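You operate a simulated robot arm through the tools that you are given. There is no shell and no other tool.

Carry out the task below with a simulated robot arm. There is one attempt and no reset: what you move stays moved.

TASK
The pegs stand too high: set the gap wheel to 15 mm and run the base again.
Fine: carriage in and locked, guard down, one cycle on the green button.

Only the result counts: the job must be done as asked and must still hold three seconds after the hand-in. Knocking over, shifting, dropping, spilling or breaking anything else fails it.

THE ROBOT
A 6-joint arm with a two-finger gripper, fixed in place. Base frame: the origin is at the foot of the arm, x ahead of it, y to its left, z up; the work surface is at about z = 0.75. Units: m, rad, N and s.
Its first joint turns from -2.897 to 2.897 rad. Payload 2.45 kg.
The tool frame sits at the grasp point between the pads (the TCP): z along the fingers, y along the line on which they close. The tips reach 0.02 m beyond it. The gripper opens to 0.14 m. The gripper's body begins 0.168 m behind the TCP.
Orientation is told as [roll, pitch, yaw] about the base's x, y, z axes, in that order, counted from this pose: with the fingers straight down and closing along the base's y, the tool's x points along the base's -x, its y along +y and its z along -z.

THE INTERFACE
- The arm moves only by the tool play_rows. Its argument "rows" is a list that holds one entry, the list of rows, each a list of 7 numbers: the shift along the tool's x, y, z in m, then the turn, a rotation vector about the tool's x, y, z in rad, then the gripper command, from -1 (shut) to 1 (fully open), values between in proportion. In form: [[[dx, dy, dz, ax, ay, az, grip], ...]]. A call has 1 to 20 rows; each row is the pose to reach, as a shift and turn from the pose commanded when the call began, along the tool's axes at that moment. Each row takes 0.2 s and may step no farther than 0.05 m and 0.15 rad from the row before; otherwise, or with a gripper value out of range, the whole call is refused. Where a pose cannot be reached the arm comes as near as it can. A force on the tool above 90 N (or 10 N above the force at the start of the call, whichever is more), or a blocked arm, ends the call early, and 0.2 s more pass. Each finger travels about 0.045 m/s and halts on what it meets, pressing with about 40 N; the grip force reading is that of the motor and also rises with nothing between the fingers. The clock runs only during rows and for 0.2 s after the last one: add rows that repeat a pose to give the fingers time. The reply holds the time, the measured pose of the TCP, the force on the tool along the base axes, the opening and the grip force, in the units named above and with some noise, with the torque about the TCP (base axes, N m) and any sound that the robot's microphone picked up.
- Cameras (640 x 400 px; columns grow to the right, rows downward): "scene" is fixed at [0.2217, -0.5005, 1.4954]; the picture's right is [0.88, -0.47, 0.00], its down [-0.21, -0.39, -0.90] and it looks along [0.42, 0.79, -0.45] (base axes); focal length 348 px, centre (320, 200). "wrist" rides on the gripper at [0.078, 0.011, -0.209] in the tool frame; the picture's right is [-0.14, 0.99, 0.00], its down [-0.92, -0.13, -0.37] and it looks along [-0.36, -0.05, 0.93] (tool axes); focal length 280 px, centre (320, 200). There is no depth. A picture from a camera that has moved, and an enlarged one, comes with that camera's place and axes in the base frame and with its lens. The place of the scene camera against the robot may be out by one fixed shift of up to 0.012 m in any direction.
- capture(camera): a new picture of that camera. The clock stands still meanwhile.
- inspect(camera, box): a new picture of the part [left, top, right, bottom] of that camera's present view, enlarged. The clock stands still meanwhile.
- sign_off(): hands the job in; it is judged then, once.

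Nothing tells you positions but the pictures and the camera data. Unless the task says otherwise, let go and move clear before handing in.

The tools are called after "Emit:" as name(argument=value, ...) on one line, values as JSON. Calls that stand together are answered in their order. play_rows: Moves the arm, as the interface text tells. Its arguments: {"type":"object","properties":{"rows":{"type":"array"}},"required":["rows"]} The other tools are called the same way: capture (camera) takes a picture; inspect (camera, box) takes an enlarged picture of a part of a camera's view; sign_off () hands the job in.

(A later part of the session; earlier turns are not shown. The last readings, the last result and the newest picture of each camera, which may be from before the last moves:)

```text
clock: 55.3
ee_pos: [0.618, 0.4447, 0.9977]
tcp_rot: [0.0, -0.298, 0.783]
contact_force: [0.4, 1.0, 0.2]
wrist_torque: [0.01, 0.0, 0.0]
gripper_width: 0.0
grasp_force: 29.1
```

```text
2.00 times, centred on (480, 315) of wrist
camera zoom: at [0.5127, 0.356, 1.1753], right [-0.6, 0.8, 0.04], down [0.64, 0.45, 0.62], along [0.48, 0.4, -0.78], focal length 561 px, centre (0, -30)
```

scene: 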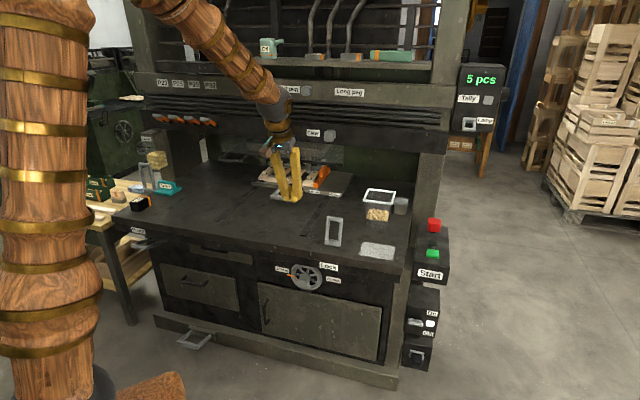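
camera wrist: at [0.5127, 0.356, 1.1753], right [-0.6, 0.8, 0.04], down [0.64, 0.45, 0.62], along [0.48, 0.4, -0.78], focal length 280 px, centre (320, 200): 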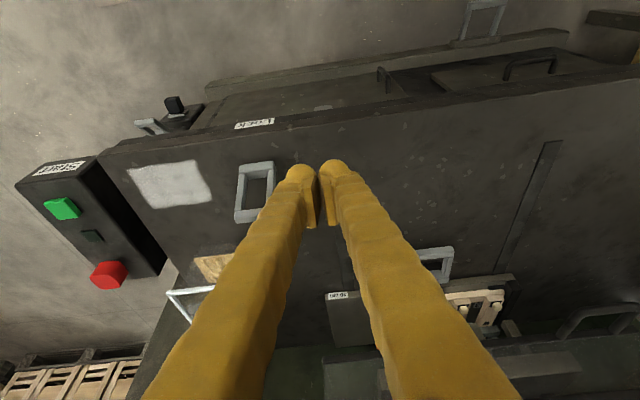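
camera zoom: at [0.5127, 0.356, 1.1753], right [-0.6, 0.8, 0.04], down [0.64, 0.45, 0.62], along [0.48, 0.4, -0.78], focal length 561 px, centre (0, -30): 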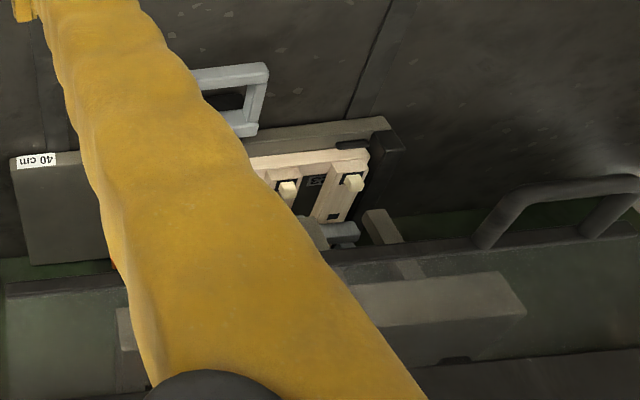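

The lock lever is an upright frame at s ≈ 0.238, with its top bar at n ≈ 0.885, z ≈ 0.853, leaning about 17° inward. I'll bring closed fingers down behind the top bar and pull it gently toward the front.

Emit:
play_rows(rows=[[[-0.0344, -0.023, 0.0106, 0, 0.06, 0, -1], [-0.0688, -0.0464, 0.0211, 0, 0.12, 0, -1], [-0.1032, -0.0696, 0.0317, 0, 0.18, 0, -1], [-0.1376, -0.0928, 0.0422, 0, 0.24, 0, -1], [-0.172, -0.116, 0.0528, 0, 0.298, 0, -1], [-0.172, -0.116, 0.0528, 0, 0.298, 0, -1]]])

Emit:
capture(camera="wrist")

Emit:
inspect(camera="scene", box=[260, 120, 420, 260])

```text
clock: 56.7
ee_pos: [0.8252, 0.4864, 1.0012]
tcp_rot: [0.0, 0.001, 0.781]
contact_force: [0.6, 0.2, 0.0]
wrist_torque: [-0.03, -0.02, -0.01]
gripper_width: 0.0001
grasp_force: 29.3
```

```text
taken
camera wrist: at [0.7611, 0.4395, 1.2094], right [-0.6, 0.8, 0.0], down [0.74, 0.56, 0.37], along [0.29, 0.22, -0.93], focal length 280 px, centre (320, 200)
```

wrist: 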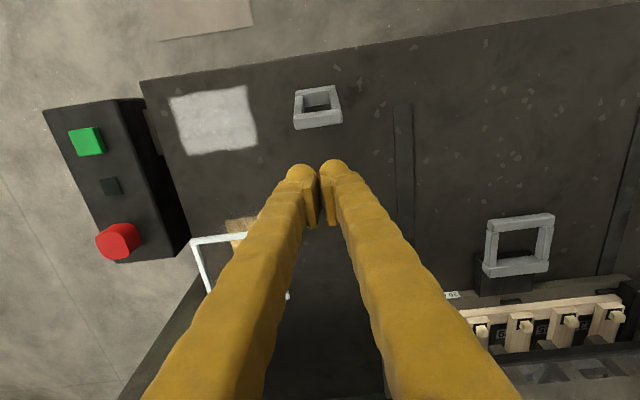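

```text
2.86 times, centred on (340, 190) of scene
camera zoom: at [0.2217, -0.5005, 1.4954], right [0.88, -0.47, 0.0], down [-0.21, -0.39, -0.9], along [0.42, 0.79, -0.45], focal length 995 px, centre (263, 229)
```

zoom: 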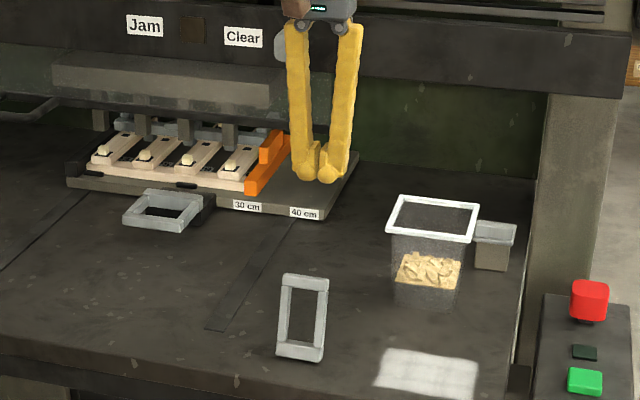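

Emit:
play_rows(rows=[[[0, 0, 0.03, 0, 0, 0, -1], [0, 0, 0.06, 0, 0, 0, -1], [0, 0, 0.09, 0, 0, 0, -1], [0, 0, 0.12, 0, 0, 0, -1], [0, 0, 0.155, 0, 0, 0, -1]]])

Emit:
capture(camera="wrist")

Emit:
inspect(camera="scene", box=[260, 120, 420, 260])

```text
clock: 57.9
ee_pos: [0.8244, 0.4909, 0.8434]
tcp_rot: [0.0, -0.001, 0.782]
contact_force: [0.1, 0.0, -0.3]
wrist_torque: [0.0, 0.03, -0.02]
gripper_width: 0.0
grasp_force: 29.5
```

```text
taken
camera wrist: at [0.7611, 0.4434, 1.0528], right [-0.6, 0.8, 0.0], down [0.74, 0.56, 0.37], along [0.3, 0.22, -0.93], focal length 280 px, centre (320, 200)
```

wrist: 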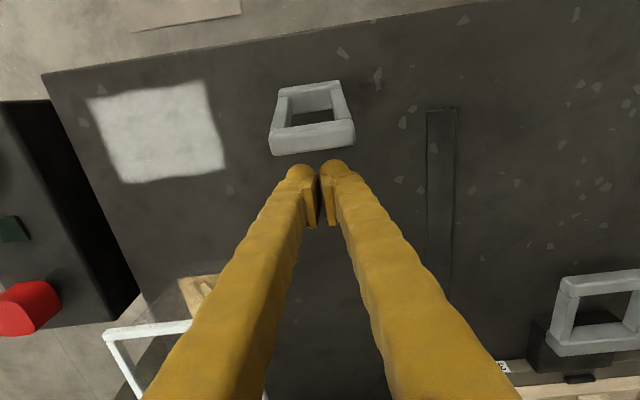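

```text
2.86 times, centred on (340, 190) of scene
camera zoom: at [0.2217, -0.5005, 1.4954], right [0.88, -0.47, 0.0], down [-0.21, -0.39, -0.9], along [0.42, 0.79, -0.45], focal length 995 px, centre (263, 229)
```

zoom: 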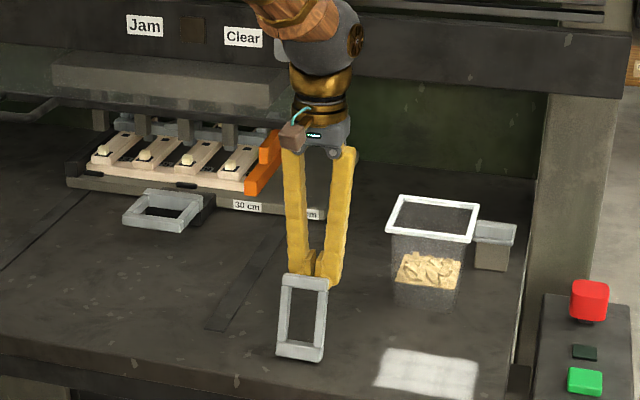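

Emit:
play_rows(rows=[[[0.012, 0, 0, 0, 0, 0, -1], [0.022, 0, 0, 0, 0, 0, -1], [0.03, 0, 0, 0, 0, 0, -1], [0.038, 0, 0, 0, 0, 0, -1], [0.046, 0, 0, 0, 0, 0, -1]]])

Emit:
capture(camera="wrist")

Emit:
inspect(camera="scene", box=[260, 120, 420, 260])

```text
clock: 59.1
ee_pos: [0.7924, 0.4588, 0.842]
tcp_rot: [-0.001, -0.001, 0.781]
contact_force: [1.1, 4.5, 2.8]
wrist_torque: [0.0, -0.04, 0.03]
gripper_width: 0.0002
grasp_force: 29.4
```

```text
taken
camera wrist: at [0.7279, 0.4106, 1.052], right [-0.6, 0.8, 0.0], down [0.74, 0.56, 0.37], along [0.3, 0.22, -0.93], focal length 280 px, centre (320, 200)
```

wrist: 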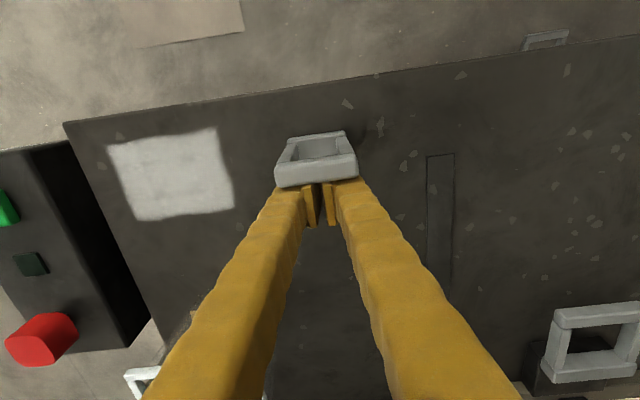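

```text
2.86 times, centred on (340, 190) of scene
camera zoom: at [0.2217, -0.5005, 1.4954], right [0.88, -0.47, 0.0], down [-0.21, -0.39, -0.9], along [0.42, 0.79, -0.45], focal length 995 px, centre (263, 229)
```

zoom: 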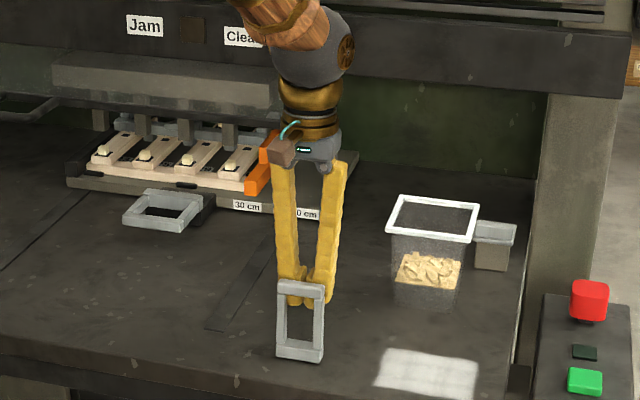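

The lever swings toward the front with little force. I'll keep pulling it over along its arc.

Emit:
play_rows(rows=[[[0.012, 0, 0, 0, 0, 0, -1], [0.024, 0, 0.001, 0, 0, 0, -1], [0.036, 0, 0.002, 0, 0, 0, -1], [0.048, 0, 0.004, 0, 0, 0, -1], [0.058, 0, 0.008, 0, 0, 0, -1], [0.067, 0, 0.012, 0, 0, 0, -1]]])

Emit:
capture(camera="wrist")

Emit:
inspect(camera="scene", box=[260, 120, 420, 260])

```text
clock: 60.7
ee_pos: [0.7516, 0.4174, 0.8368]
tcp_rot: [-0.001, -0.016, 0.784]
contact_force: [2.5, 8.2, -0.2]
wrist_torque: [0.06, -0.04, -0.05]
gripper_width: 0.006
grasp_force: 28.9
stopped in row 6: the force on the tool passed its limit at 95 N (the readings are from after the stop); the commanded pose is now the measured one
```

```text
taken
camera wrist: at [0.6848, 0.3677, 1.0448], right [-0.6, 0.8, 0.0], down [0.74, 0.56, 0.38], along [0.31, 0.23, -0.92], focal length 280 px, centre (320, 200)
```

wrist: 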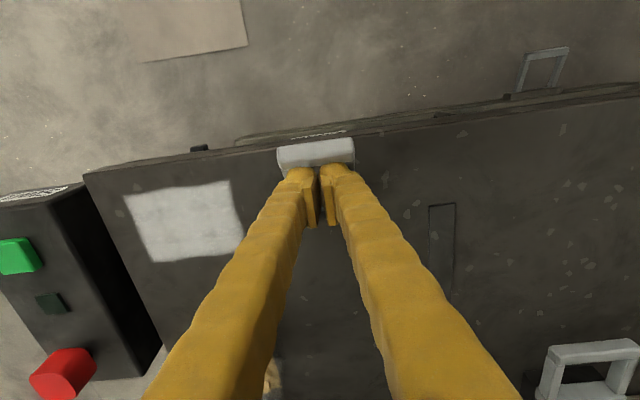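

```text
2.86 times, centred on (340, 190) of scene
camera zoom: at [0.2217, -0.5005, 1.4954], right [0.88, -0.47, 0.0], down [-0.21, -0.39, -0.9], along [0.42, 0.79, -0.45], focal length 995 px, centre (263, 229)
```

zoom: 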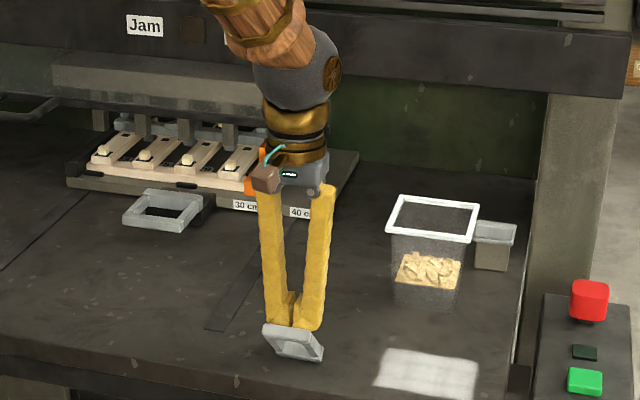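

The lever came to a firm stop, leaning forward. I'll back the fingers off and see whether it stays there.

Emit:
play_rows(rows=[[[-0.015, 0, -0.005, 0, 0, 0, -1], [-0.03, 0, -0.02, 0, 0, 0, -1], [-0.03, 0, -0.05, 0, 0, 0, -1], [-0.03, 0, -0.08, 0, 0, 0, -1]]])

Emit:
inspect(camera="scene", box=[290, 180, 390, 260])

Emit:
capture(camera="wrist")

```text
clock: 61.7
ee_pos: [0.771, 0.4405, 0.9179]
tcp_rot: [-0.001, -0.014, 0.784]
contact_force: [0.1, -0.7, -1.4]
wrist_torque: [0.04, 0.0, -0.02]
gripper_width: 0.0
grasp_force: 29.5
```

```text
5.00 times, centred on (340, 220) of scene
camera zoom: at [0.2217, -0.5005, 1.4954], right [0.88, -0.47, 0.0], down [-0.21, -0.39, -0.9], along [0.42, 0.79, -0.45], focal length 1742 px, centre (220, 100)
```

zoom: 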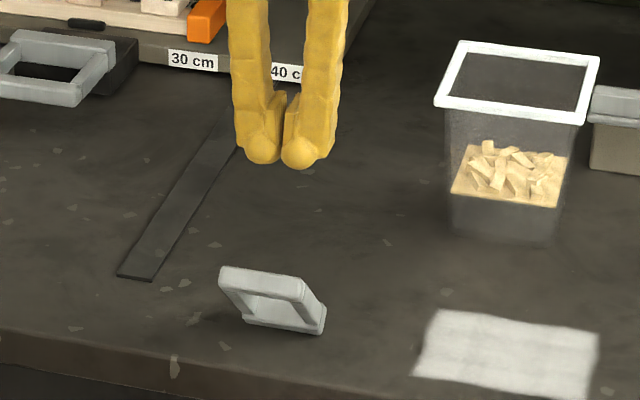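

```text
taken
camera wrist: at [0.7044, 0.3898, 1.1255], right [-0.6, 0.8, 0.0], down [0.74, 0.56, 0.38], along [0.31, 0.23, -0.92], focal length 280 px, centre (320, 200)
```

wrist: 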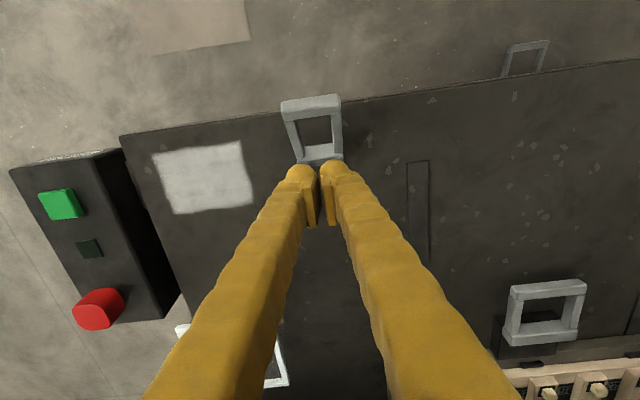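

The lever holds at the forward end of its swing, about 57° from where it began, so the lock should be on. Next I'll move left and look closely at the guard handle.

Emit:
play_rows(rows=[[[0, 0.04, -0.02, -0.007, -0.05, -0.024, -1], [0.001, 0.08, -0.04, -0.0145, -0.1, -0.048, -1], [0.002, 0.12, -0.06, -0.022, -0.15, -0.0725, -1], [0.003, 0.16, -0.08, -0.029, -0.2, -0.097, -1], [0.004, 0.2, -0.1, -0.036, -0.25, -0.121, -1], [0.005, 0.24, -0.12, -0.0435, -0.3, -0.145, -1], [0.006, 0.28, -0.132, -0.051, -0.35, -0.169, -1], [0.0067, 0.32, -0.132, -0.058, -0.4, -0.193, -1], [0.0067, 0.36, -0.132, -0.065, -0.45, -0.2175, -1], [0.0067, 0.4, -0.132, -0.0725, -0.5, -0.242, -1], [0.0067, 0.44, -0.132, -0.08, -0.55, -0.266, -1], [0.0067, 0.484, -0.132, -0.087, -0.6, -0.29, -1]]])

Emit:
capture(camera="wrist")

Emit:
capture(camera="scene")

```text
clock: 64.5
ee_pos: [0.4461, 0.7682, 0.9886]
tcp_rot: [-0.011, -0.551, 1.06]
contact_force: [0.2, -0.2, 0.6]
wrist_torque: [-0.02, -0.04, -0.02]
gripper_width: 0.0
grasp_force: 29.4
stopped in row 12: the arm was blocked; the commanded pose is now the measured one
```

```text
taken
camera wrist: at [0.3482, 0.6217, 1.1265], right [-0.8, 0.59, 0.06], down [0.4, 0.46, 0.8], along [0.44, 0.67, -0.6], focal length 280 px, centre (320, 200)
```

wrist: 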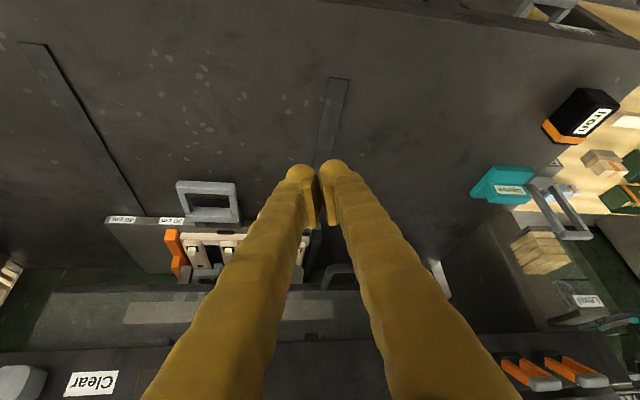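

```text
taken
```

scene: 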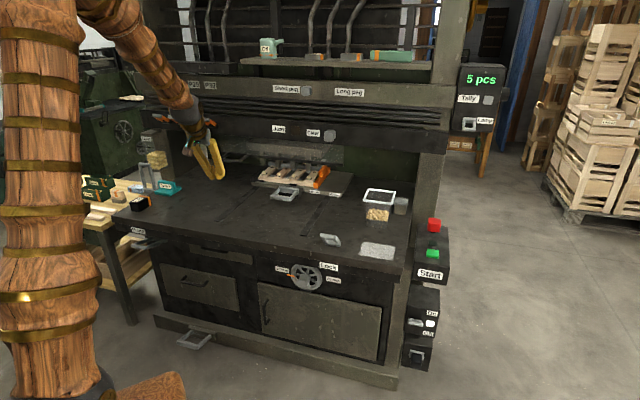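

Emit:
inspect(camera="wrist", box=[240, 160, 480, 320])

Emit:
inspect(camera="scene", box=[190, 110, 350, 210])

```text
2.50 times, centred on (360, 240) of wrist
camera zoom: at [0.3482, 0.6217, 1.1265], right [-0.8, 0.59, 0.06], down [0.4, 0.46, 0.8], along [0.44, 0.67, -0.6], focal length 701 px, centre (220, 100)
```

zoom: 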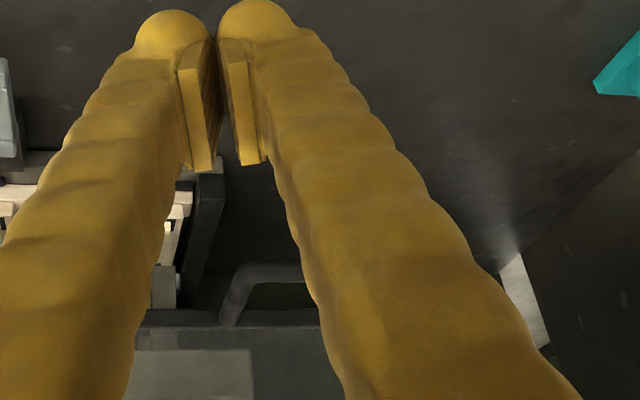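

```text
4.00 times, centred on (270, 160) of scene
camera zoom: at [0.2217, -0.5005, 1.4954], right [0.88, -0.47, 0.0], down [-0.21, -0.39, -0.9], along [0.42, 0.79, -0.45], focal length 1393 px, centre (520, 360)
```

zoom: 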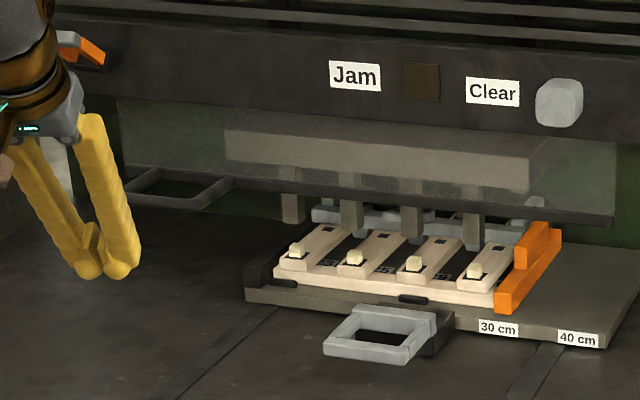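

The loop handle runs from s ≈ −0.31 to −0.415 with its outer bar at n ≈ 1.165, z ≈ 0.91. I'll reach out toward it with the tool pitched forward, in stages.

Emit:
play_rows(rows=[[[-0.0258, 0.0026, 0.0192, 0, -0.065, 0, -1], [-0.0516, 0.0053, 0.0384, 0, -0.13, 0, -1], [-0.0775, 0.0079, 0.0577, 0, -0.195, 0, -1], [-0.1033, 0.0106, 0.0769, 0, -0.26, 0, -1], [-0.1291, 0.0132, 0.0961, 0, -0.325, 0, -1], [-0.1549, 0.0158, 0.1153, 0, -0.39, 0, -1], [-0.1807, 0.0185, 0.1345, 0, -0.455, 0, -1], [-0.1807, 0.0185, 0.1345, 0, -0.455, 0, -1]]])

Emit:
capture(camera="wrist")

Emit:
capture(camera="scene")

```text
clock: 66.5
ee_pos: [0.5505, 0.9622, 0.9672]
tcp_rot: [0.293, -0.942, 0.582]
contact_force: [0.4, 0.0, -0.5]
wrist_torque: [0.0, 0.0, -0.02]
gripper_width: 0.0
grasp_force: 29.5
out of reach, approached as far as the arm can: row 4, 5, 7, 8
stopped in row 8: the arm was blocked; the commanded pose is now the measured one
```

```text
taken
camera wrist: at [0.4014, 0.8057, 1.0241], right [-0.65, 0.71, 0.28], down [0.36, -0.03, 0.93], along [0.67, 0.7, -0.24], focal length 280 px, centre (320, 200)
```

wrist: 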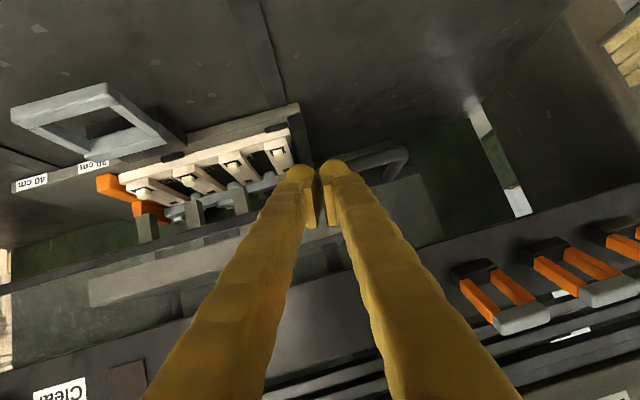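

```text
taken
```

scene: 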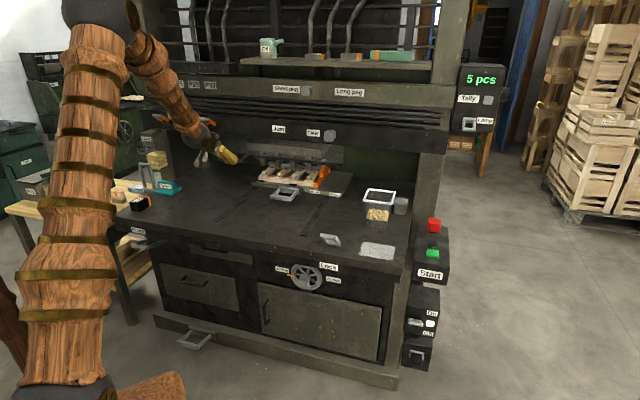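

Emit:
inspect(camera="wrist", box=[260, 90, 480, 240])

Emit:
inspect(camera="scene", box=[180, 110, 300, 200])

```text
2.67 times, centred on (370, 165) of wrist
camera zoom: at [0.4014, 0.8057, 1.0241], right [-0.65, 0.71, 0.28], down [0.36, -0.03, 0.93], along [0.67, 0.7, -0.24], focal length 748 px, centre (187, 293)
```

zoom: 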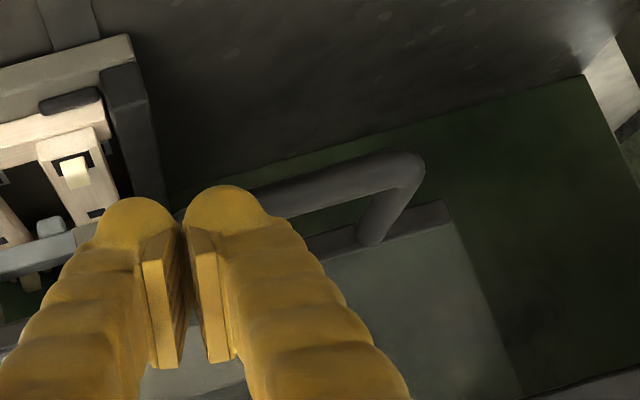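

```text
4.44 times, centred on (240, 155) of scene
camera zoom: at [0.2217, -0.5005, 1.4954], right [0.88, -0.47, 0.0], down [-0.21, -0.39, -0.9], along [0.42, 0.79, -0.45], focal length 1548 px, centre (676, 400)
```

zoom: 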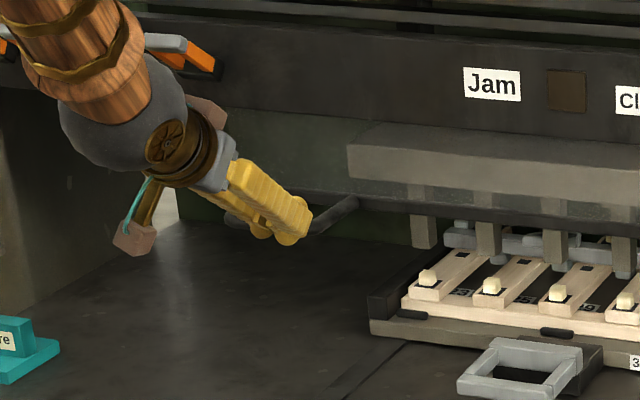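

The fingertips hover just short of the handle bar (n ≈ 1.18, z ≈ 0.91). I'll extend further out, keeping above the bar and lifting the tool pitch for more reach.

Emit:
play_rows(rows=[[[-0.0082, 0.0076, 0.0139, -0.008, -0.041, 0, -1], [-0.0164, 0.0153, 0.0278, -0.017, -0.082, 0, -1], [-0.0246, 0.0229, 0.0417, -0.025, -0.1225, 0, -1], [-0.0329, 0.0306, 0.0557, -0.033, -0.163, 0, -1], [-0.0411, 0.0382, 0.0696, -0.042, -0.204, 0, -1], [-0.0493, 0.0459, 0.0835, -0.05, -0.245, 0, -1], [-0.0493, 0.0459, 0.0835, -0.05, -0.245, 0, -1]]])

Emit:
capture(camera="wrist")

Emit:
inspect(camera="scene", box=[180, 110, 300, 200])

```text
clock: 68.1
ee_pos: [0.5827, 1.0658, 0.9681]
tcp_rot: [0.49, -1.168, 0.401]
contact_force: [0.2, -0.9, -0.3]
wrist_torque: [0.02, 0.01, 0.03]
gripper_width: 0.0
grasp_force: 29.2
```

```text
taken
camera wrist: at [0.4271, 0.9043, 0.9713], right [-0.69, 0.66, 0.31], down [0.22, -0.22, 0.95], along [0.69, 0.72, 0.01], focal length 280 px, centre (320, 200)
```

wrist: 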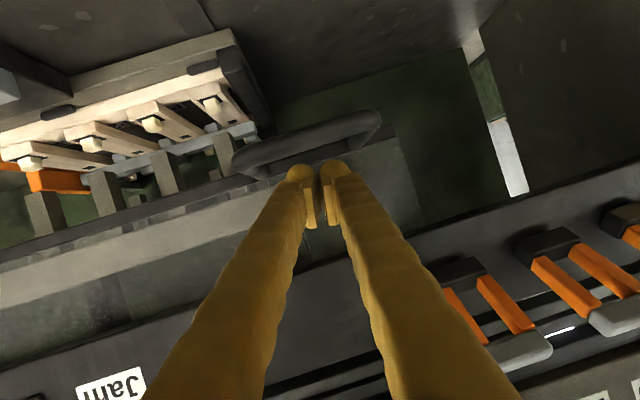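

```text
4.44 times, centred on (240, 155) of scene
camera zoom: at [0.2217, -0.5005, 1.4954], right [0.88, -0.47, 0.0], down [-0.21, -0.39, -0.9], along [0.42, 0.79, -0.45], focal length 1548 px, centre (676, 400)
```

zoom: 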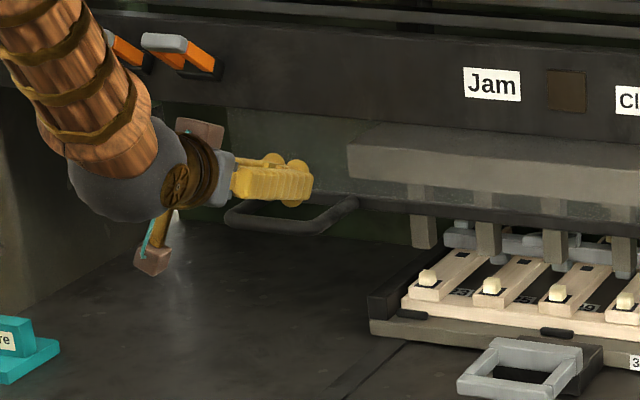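

The fingers are now right above the handle bar. I'll press straight down in small steps and watch the guard.

Emit:
play_rows(rows=[[[0.0092, -0.0018, 0.0034, 0, 0, 0, -1], [0.0184, -0.0037, 0.0068, 0, 0, 0, -1], [0.0277, -0.0055, 0.0103, 0, 0, 0, -1], [0.0369, -0.0073, 0.0137, 0, 0, 0, -1], [0.0461, -0.0092, 0.0171, 0, 0, 0, -1]]])

Emit:
capture(camera="wrist")

Emit:
inspect(camera="scene", box=[180, 110, 340, 210])

```text
clock: 69.3
ee_pos: [0.5782, 1.0757, 0.9224]
tcp_rot: [0.464, -1.167, 0.419]
contact_force: [0.1, 0.2, 0.9]
wrist_torque: [0.02, 0.03, 0.01]
gripper_width: 0.0
grasp_force: 29.5
out of reach, approached as far as the arm can: row 1, 2, 3, 4, 5
```

```text
taken
camera wrist: at [0.4218, 0.9145, 0.9257], right [-0.68, 0.67, 0.3], down [0.21, -0.21, 0.95], along [0.7, 0.71, 0.0], focal length 280 px, centre (320, 200)
```

wrist: 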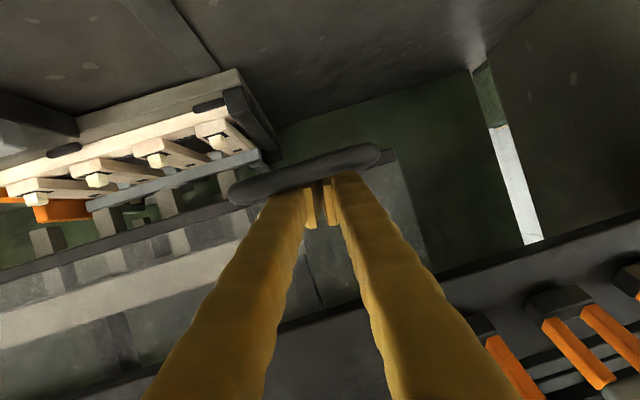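

```text
4.00 times, centred on (260, 160) of scene
camera zoom: at [0.2217, -0.5005, 1.4954], right [0.88, -0.47, 0.0], down [-0.21, -0.39, -0.9], along [0.42, 0.79, -0.45], focal length 1393 px, centre (560, 360)
```

zoom: 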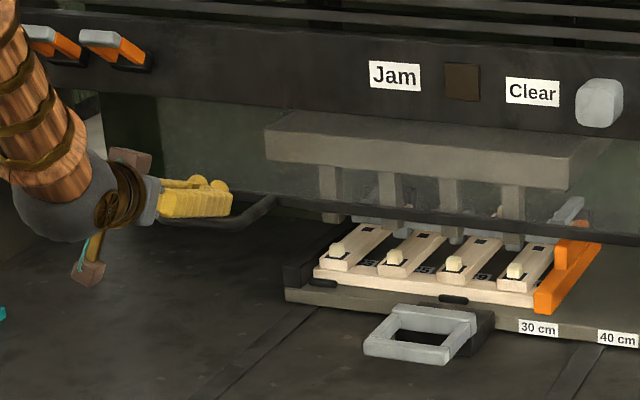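

The guard comes down freely under the fingers. Continuing downward.

Emit:
play_rows(rows=[[[0.0092, -0.0027, 0.003, 0, 0, 0, -1], [0.0184, -0.0055, 0.006, 0, 0, 0, -1], [0.0275, -0.0082, 0.009, 0, 0, 0, -1], [0.0367, -0.0109, 0.012, 0, 0, 0, -1], [0.0459, -0.0137, 0.015, 0, 0, 0, -1]]])

Emit:
capture(camera="wrist")

Emit:
inspect(camera="scene", box=[180, 110, 340, 210])

```text
clock: 70.5
ee_pos: [0.5768, 1.0826, 0.8809]
tcp_rot: [0.436, -1.168, 0.435]
contact_force: [-0.2, 0.3, -0.1]
wrist_torque: [0.0, 0.03, 0.06]
gripper_width: 0.0
grasp_force: 29.0
out of reach, approached as far as the arm can: row 1, 2, 3, 4, 5
```

```text
taken
camera wrist: at [0.4192, 0.9228, 0.8861], right [-0.68, 0.67, 0.29], down [0.21, -0.2, 0.96], along [0.7, 0.71, 0.0], focal length 280 px, centre (320, 200)
```

wrist: 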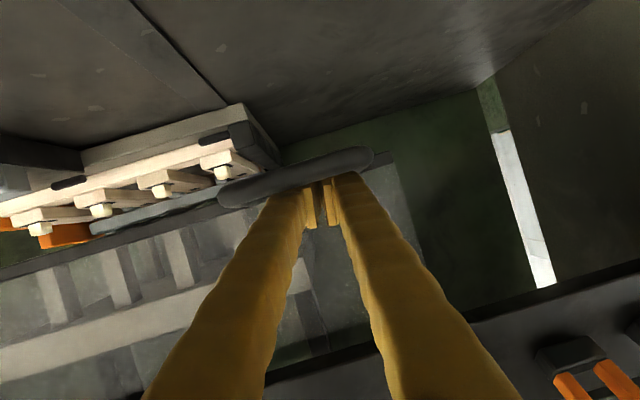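

```text
4.00 times, centred on (260, 160) of scene
camera zoom: at [0.2217, -0.5005, 1.4954], right [0.88, -0.47, 0.0], down [-0.21, -0.39, -0.9], along [0.42, 0.79, -0.45], focal length 1393 px, centre (560, 360)
```

zoom: 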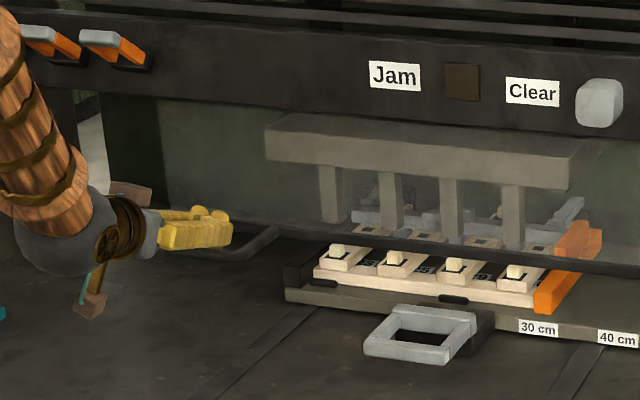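

Emit:
play_rows(rows=[[[0.0092, -0.0037, 0.0028, 0, 0, 0, -1], [0.0184, -0.0075, 0.0056, 0, 0, 0, -1], [0.0275, -0.0112, 0.0084, 0, 0, 0, -1], [0.0367, -0.0149, 0.0112, 0, 0, 0, -1], [0.0459, -0.0187, 0.014, 0, 0, 0, -1]]])

Emit:
capture(camera="wrist")

Emit:
inspect(camera="scene", box=[180, 110, 340, 210])

```text
clock: 71.7
ee_pos: [0.5724, 1.0907, 0.8373]
tcp_rot: [0.412, -1.167, 0.452]
contact_force: [-1.1, 0.8, 0.0]
wrist_torque: [-0.02, 0.02, -0.04]
gripper_width: 0.0
grasp_force: 29.2
out of reach, approached as far as the arm can: row 1, 2, 3, 4, 5
```

```text
taken
camera wrist: at [0.4148, 0.9317, 0.8435], right [-0.68, 0.68, 0.28], down [0.2, -0.2, 0.96], along [0.71, 0.71, -0.01], focal length 280 px, centre (320, 200)
```

wrist: 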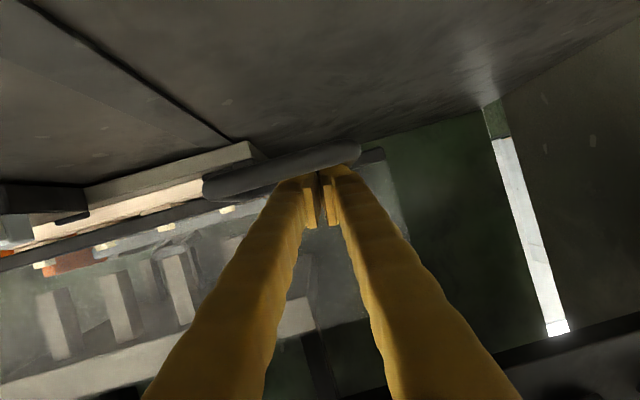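

```text
4.00 times, centred on (260, 160) of scene
camera zoom: at [0.2217, -0.5005, 1.4954], right [0.88, -0.47, 0.0], down [-0.21, -0.39, -0.9], along [0.42, 0.79, -0.45], focal length 1393 px, centre (560, 360)
```

zoom: 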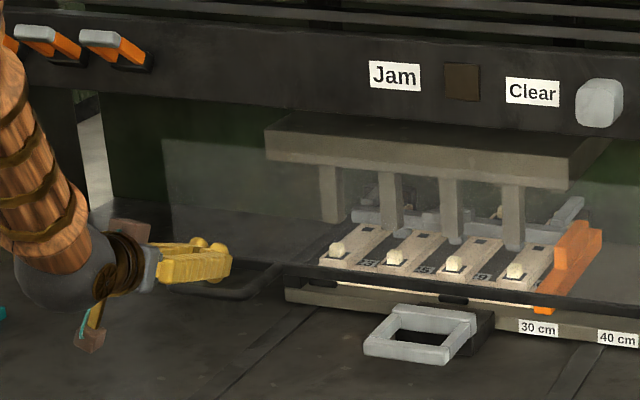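

Emit:
play_rows(rows=[[[0.0092, -0.0037, 0.0028, 0, 0, 0, -1], [0.0184, -0.0075, 0.0056, 0, 0, 0, -1], [0.0275, -0.0112, 0.0084, 0, 0, 0, -1], [0.0367, -0.0149, 0.0112, 0, 0, 0, -1]]])

Emit:
capture(camera="wrist")

Emit:
inspect(camera="scene", box=[180, 110, 340, 210])

```text
clock: 72.7
ee_pos: [0.5747, 1.1035, 0.8178]
tcp_rot: [0.421, -1.178, 0.439]
contact_force: [3.7, -6.4, 41.2]
wrist_torque: [0.51, 0.33, -0.06]
gripper_width: 0.0
grasp_force: 29.3
out of reach, approached as far as the arm can: row 1, 2, 3, 4
```

```text
taken
camera wrist: at [0.4157, 0.9454, 0.8202], right [-0.68, 0.68, 0.28], down [0.2, -0.2, 0.96], along [0.71, 0.7, 0.0], focal length 280 px, centre (320, 200)
```

wrist: 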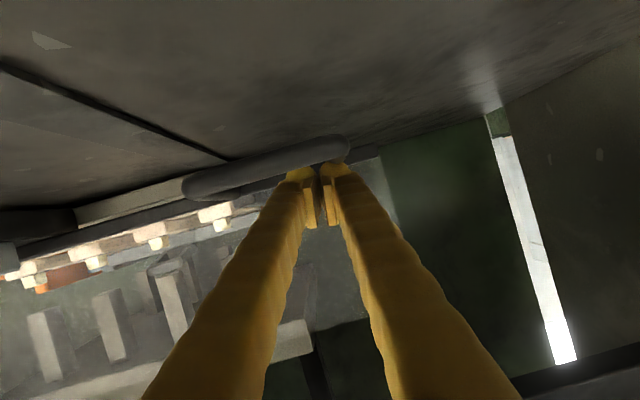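

```text
4.00 times, centred on (260, 160) of scene
camera zoom: at [0.2217, -0.5005, 1.4954], right [0.88, -0.47, 0.0], down [-0.21, -0.39, -0.9], along [0.42, 0.79, -0.45], focal length 1393 px, centre (560, 360)
```

zoom: 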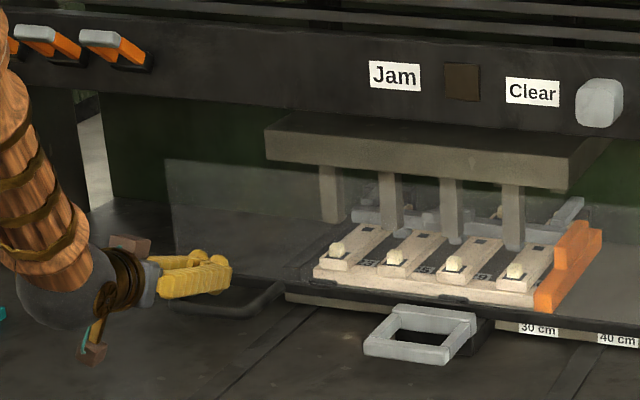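

The guard has bottomed out (41 N reaction). I'll lift off and check that it stays down.

Emit:
play_rows(rows=[[[-0.0184, 0.0035, -0.007, 0, 0, 0, -1], [-0.0367, 0.007, -0.014, 0, 0, 0, -1], [-0.0551, 0.0104, -0.0211, 0, 0, 0, -1], [-0.0551, 0.0104, -0.06, 0, 0, 0, -1], [-0.0551, 0.0104, -0.1, 0, 0, 0, -1]]])

Emit:
capture(camera="wrist")

Emit:
inspect(camera="scene", box=[180, 110, 340, 210])

```text
clock: 73.9
ee_pos: [0.5259, 1.0449, 0.8999]
tcp_rot: [0.404, -1.168, 0.454]
contact_force: [0.6, -0.9, -0.6]
wrist_torque: [0.04, -0.04, 0.03]
gripper_width: 0.0
grasp_force: 28.8
```

```text
taken
camera wrist: at [0.3673, 0.8864, 0.9036], right [-0.67, 0.68, 0.28], down [0.2, -0.19, 0.96], along [0.71, 0.7, -0.01], focal length 280 px, centre (320, 200)
```

wrist: 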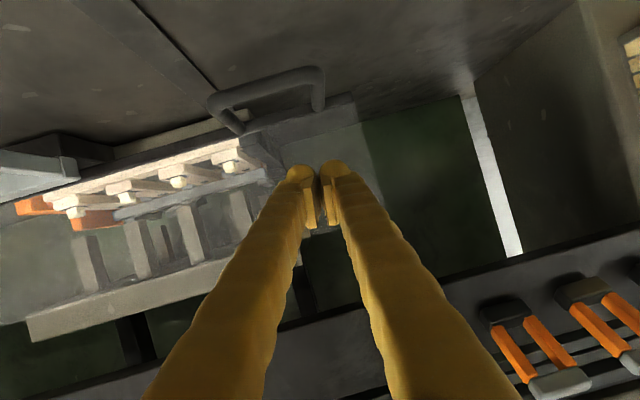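

```text
4.00 times, centred on (260, 160) of scene
camera zoom: at [0.2217, -0.5005, 1.4954], right [0.88, -0.47, 0.0], down [-0.21, -0.39, -0.9], along [0.42, 0.79, -0.45], focal length 1393 px, centre (560, 360)
```

zoom: 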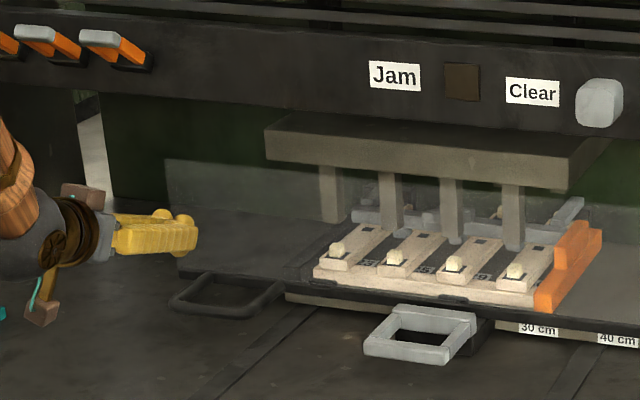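

The guard stays down with the pegs framed beneath the punches. Now I'll retract and swing toward the Start box on the right.

Emit:
play_rows(rows=[[[-0.0049, -0.0123, -0.0385, 0.0154, 0.0926, 0, -1], [-0.0098, -0.0247, -0.0769, 0.0308, 0.1852, 0, -1], [-0.0147, -0.037, -0.1154, 0.0462, 0.2779, 0, -1], [-0.0196, -0.0494, -0.1539, 0.0616, 0.3705, 0, -1], [-0.0244, -0.0617, -0.1923, 0.0769, 0.4631, 0, -1], [-0.0293, -0.0741, -0.2308, 0.0923, 0.5557, 0, -1], [-0.0342, -0.0864, -0.2693, 0.1077, 0.6484, 0, -1], [-0.0391, -0.0988, -0.3077, 0.1231, 0.741, 0, -1], [-0.044, -0.1111, -0.3462, 0.1385, 0.8336, 0, -1]]])

Emit:
capture(camera="wrist")

Emit:
capture(camera="scene")

```text
clock: 75.9
ee_pos: [0.4261, 0.7266, 1.0397]
tcp_rot: [0.061, -0.344, 0.712]
contact_force: [-0.5, -1.2, 0.1]
wrist_torque: [0.04, 0.01, 0.02]
gripper_width: 0.0
grasp_force: 29.7
```

```text
taken
camera wrist: at [0.3169, 0.6303, 1.211], right [-0.56, 0.82, 0.1], down [0.66, 0.37, 0.65], along [0.49, 0.44, -0.75], focal length 280 px, centre (320, 200)
```

wrist: 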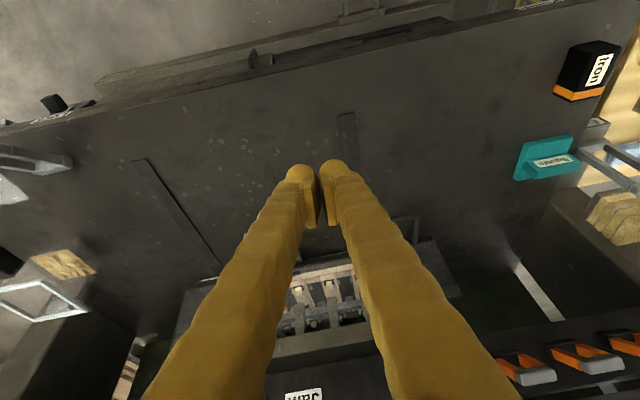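

```text
taken
```

scene: 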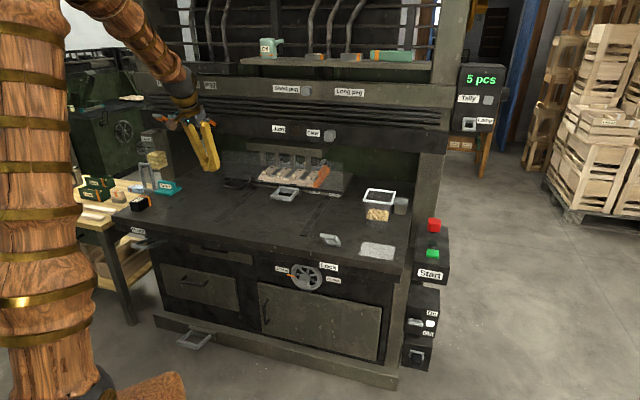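

Emit:
inspect(camera="scene", box=[210, 130, 370, 230])

Emit:
inspect(camera="scene", box=[260, 220, 440, 350])

Emit:
inspect(camera="scene", box=[390, 200, 470, 280])

```text
4.00 times, centred on (290, 180) of scene
camera zoom: at [0.2217, -0.5005, 1.4954], right [0.88, -0.47, 0.0], down [-0.21, -0.39, -0.9], along [0.42, 0.79, -0.45], focal length 1393 px, centre (440, 280)
```

zoom: 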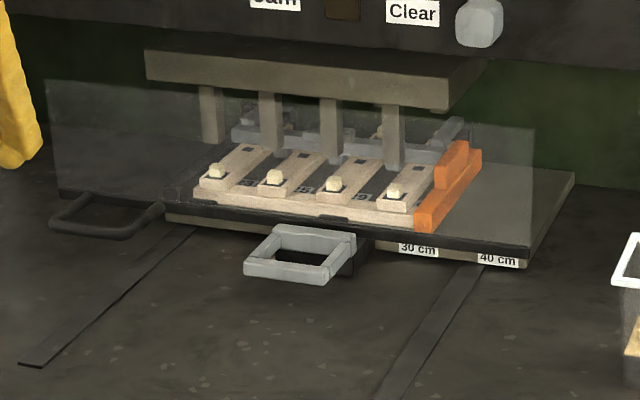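

```text
3.08 times, centred on (350, 285) of scene
camera zoom: at [0.2217, -0.5005, 1.4954], right [0.88, -0.47, 0.0], down [-0.21, -0.39, -0.9], along [0.42, 0.79, -0.45], focal length 1072 px, centre (228, -62)
```

zoom: 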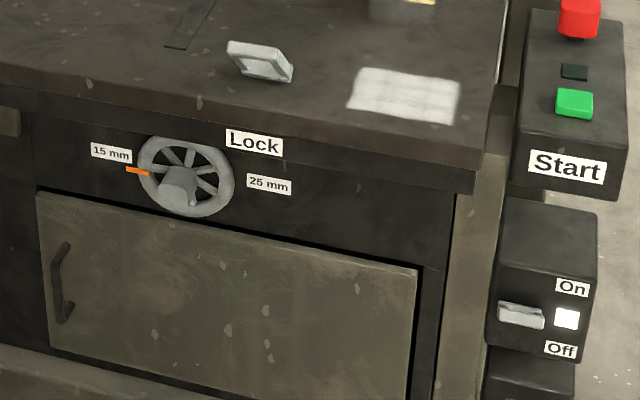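

```text
5.00 times, centred on (430, 240) of scene
camera zoom: at [0.2217, -0.5005, 1.4954], right [0.88, -0.47, 0.0], down [-0.21, -0.39, -0.9], along [0.42, 0.79, -0.45], focal length 1742 px, centre (-230, 0)
```

zoom: 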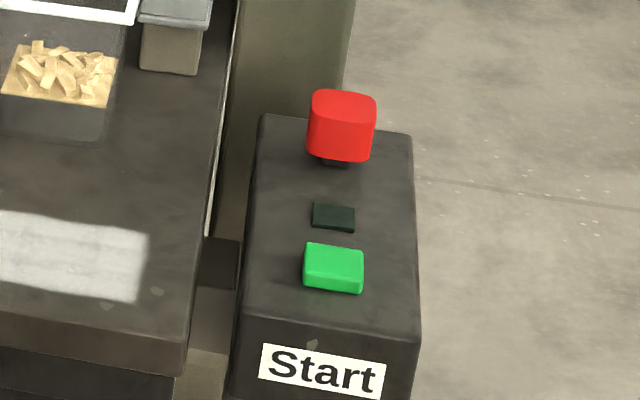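

Everything reads right: wheel at 15 mm, lock lever forward, carriage in, guard down, power lamp on. Moving across to the Start box at safe height.

Emit:
play_rows(rows=[[[0.0026, -0.0413, -0.0059, 0.0153, 0.0044, 0.03, -1], [0.0051, -0.0826, -0.0118, 0.0306, 0.0088, 0.06, -1], [0.0077, -0.1238, -0.0176, 0.0459, 0.0132, 0.089, -1], [0.0102, -0.1651, -0.0235, 0.0612, 0.0176, 0.119, -1], [0.0128, -0.2064, -0.0294, 0.0765, 0.022, 0.149, -1], [0.0154, -0.2477, -0.0353, 0.0918, 0.0264, 0.179, -1], [0.0179, -0.289, -0.0412, 0.1071, 0.0308, 0.209, -1], [0.0205, -0.3302, -0.047, 0.1224, 0.0352, 0.238, -1], [0.023, -0.3715, -0.0529, 0.1377, 0.0396, 0.268, -1], [0.0256, -0.4128, -0.0588, 0.153, 0.044, 0.298, -1]]])

Emit:
capture(camera="wrist")

```text
clock: 78.1
ee_pos: [0.6687, 0.3894, 1.0663]
tcp_rot: [0.01, -0.298, 0.403]
contact_force: [0.4, 1.3, 0.9]
wrist_torque: [0.01, 0.0, -0.03]
gripper_width: 0.0
grasp_force: 29.1
```

```text
taken
camera wrist: at [0.5386, 0.3433, 1.2442], right [-0.27, 0.96, 0.05], down [0.76, 0.18, 0.62], along [0.59, 0.2, -0.78], focal length 280 px, centre (320, 200)
```

wrist: 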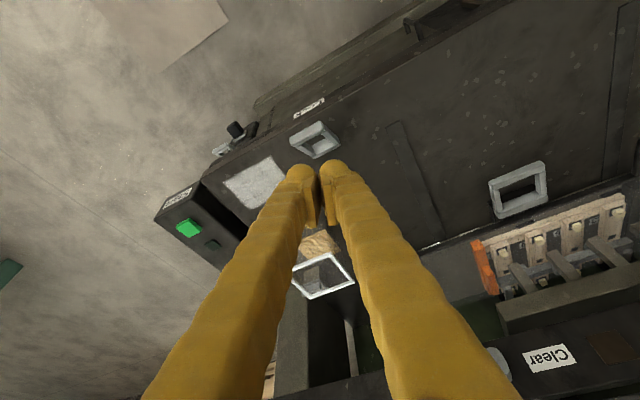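

Emit:
play_rows(rows=[[[-0.0165, -0.0267, 0.0213, 0.0078, -0.0168, 0.0163, -1], [-0.0329, -0.0534, 0.0426, 0.0155, -0.0337, 0.0327, -1], [-0.0494, -0.0801, 0.0639, 0.0233, -0.0505, 0.049, -1], [-0.0658, -0.1068, 0.0852, 0.031, -0.0673, 0.0653, -1], [-0.0823, -0.1335, 0.1065, 0.0388, -0.0842, 0.0817, -1], [-0.0987, -0.1603, 0.1278, 0.0465, -0.101, 0.098, -1], [-0.1152, -0.187, 0.1491, 0.0543, -0.1178, 0.1143, -1], [-0.1316, -0.2137, 0.1704, 0.062, -0.1347, 0.1307, -1], [-0.1481, -0.2404, 0.1917, 0.0698, -0.1515, 0.147, -1], [-0.1645, -0.2671, 0.213, 0.0775, -0.1683, 0.1633, -1], [-0.181, -0.2938, 0.2343, 0.0853, -0.1852, 0.1797, -1], [-0.1974, -0.3205, 0.2556, 0.093, -0.202, 0.196, -1]]])

Emit:
capture(camera="wrist")

Emit:
inspect(camera="scene", box=[370, 160, 510, 280])

```text
clock: 80.7
ee_pos: [1.032, 0.2007, 0.8778]
tcp_rot: [-0.002, -0.501, 0.19]
contact_force: [-0.7, 0.0, 0.4]
wrist_torque: [-0.02, 0.02, -0.01]
gripper_width: 0.0
grasp_force: 29.4
```

```text
taken
camera wrist: at [0.8627, 0.1799, 1.0251], right [-0.07, 1.0, 0.06], down [0.64, -0.01, 0.77], along [0.76, 0.09, -0.64], focal length 280 px, centre (320, 200)
```

wrist: 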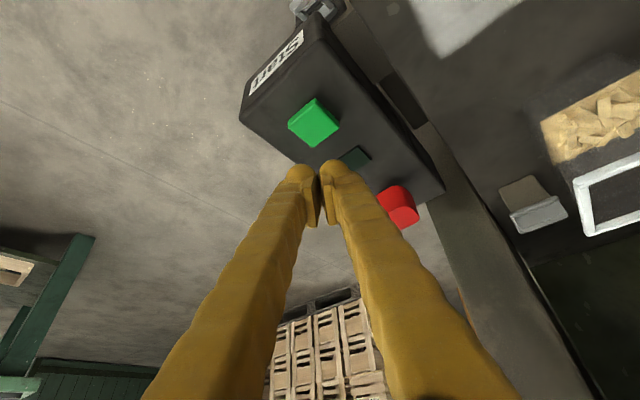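

```text
3.33 times, centred on (440, 220) of scene
camera zoom: at [0.2217, -0.5005, 1.4954], right [0.88, -0.47, 0.0], down [-0.21, -0.39, -0.9], along [0.42, 0.79, -0.45], focal length 1161 px, centre (-80, 133)
```

zoom: 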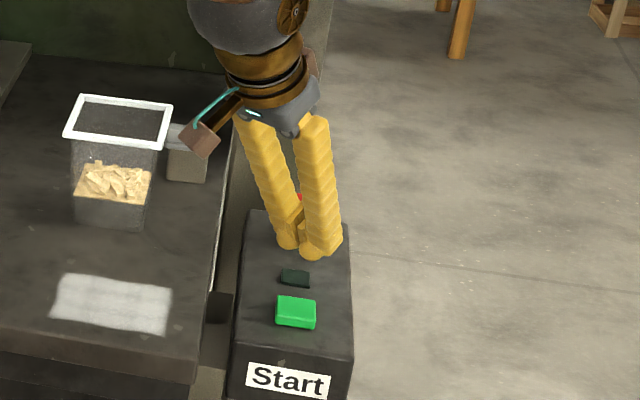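

The closed fingertips hover above the green button at about (1.03, 0.20, 0.78). I'll lower straight down, slowly for the last part.

Emit:
play_rows(rows=[[[0.0096, 0, 0.0176, 0, 0, 0, -1], [0.0192, 0, 0.0351, 0, 0, 0, -1], [0.0254, 0, 0.0465, 0, 0, 0, -1]]])

Emit:
capture(camera="wrist")

Emit:
inspect(camera="scene", box=[390, 200, 490, 280])

```text
clock: 81.5
ee_pos: [1.0339, 0.2006, 0.8261]
tcp_rot: [-0.001, -0.499, 0.19]
contact_force: [0.0, 0.2, -1.9]
wrist_torque: [0.0, -0.01, 0.02]
gripper_width: 0.0001
grasp_force: 29.8
```

```text
taken
camera wrist: at [0.8656, 0.1787, 0.9713], right [-0.07, 1.0, 0.06], down [0.64, -0.01, 0.76], along [0.76, 0.09, -0.64], focal length 280 px, centre (320, 200)
```

wrist: 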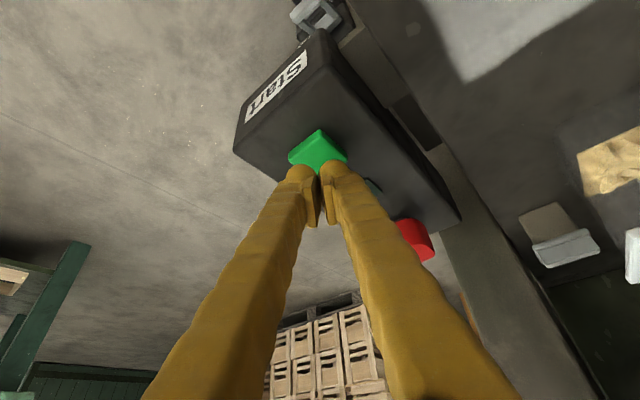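

```text
5.00 times, centred on (440, 240) of scene
camera zoom: at [0.2217, -0.5005, 1.4954], right [0.88, -0.47, 0.0], down [-0.21, -0.39, -0.9], along [0.42, 0.79, -0.45], focal length 1742 px, centre (-280, 0)
```

zoom: 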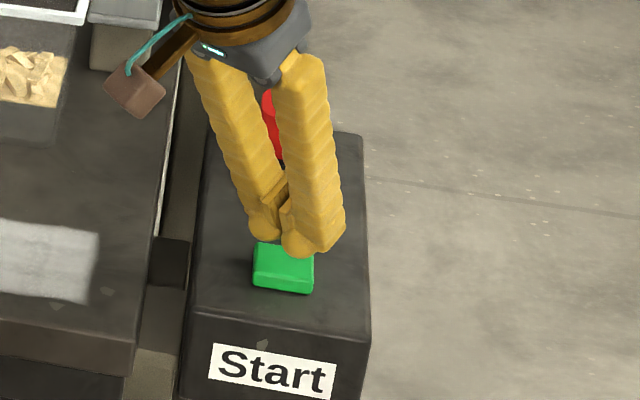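

Emit:
play_rows(rows=[[[0.0019, 0, 0.0035, 0, 0, 0, -1], [0.0038, 0, 0.007, 0, 0, 0, -1], [0.0057, 0, 0.0105, 0, 0, 0, -1], [0.0077, 0, 0.014, 0, 0, 0, -1]]])

```text
clock: 82.5
ee_pos: [1.0344, 0.1997, 0.8083]
tcp_rot: [-0.002, -0.5, 0.19]
contact_force: [-0.9, 0.3, 1.0]
wrist_torque: [-0.01, -0.01, -0.02]
gripper_width: 0.0
grasp_force: 29.4
```

Emit:
play_rows(rows=[[[0.0014, 0, 0.0026, 0, 0, 0, -1], [0.0029, 0, 0.0053, 0, 0, 0, -1], [0.0043, 0, 0.0079, 0, 0, 0, -1]]])

Emit:
inspect(camera="scene", box=[390, 200, 490, 280])

```text
clock: 83.3
ee_pos: [1.0349, 0.2014, 0.8009]
tcp_rot: [-0.001, -0.499, 0.192]
contact_force: [-2.1, 0.7, 3.9]
wrist_torque: [-0.01, 0.09, 0.01]
gripper_width: 0.0061
grasp_force: 29.7
heard: click
```

```text
5.00 times, centred on (440, 240) of scene
camera zoom: at [0.2217, -0.5005, 1.4954], right [0.88, -0.47, 0.0], down [-0.21, -0.39, -0.9], along [0.42, 0.79, -0.45], focal length 1742 px, centre (-280, 0)
```

zoom: 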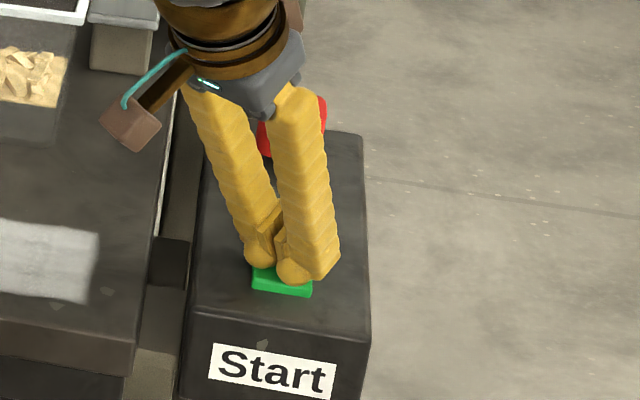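

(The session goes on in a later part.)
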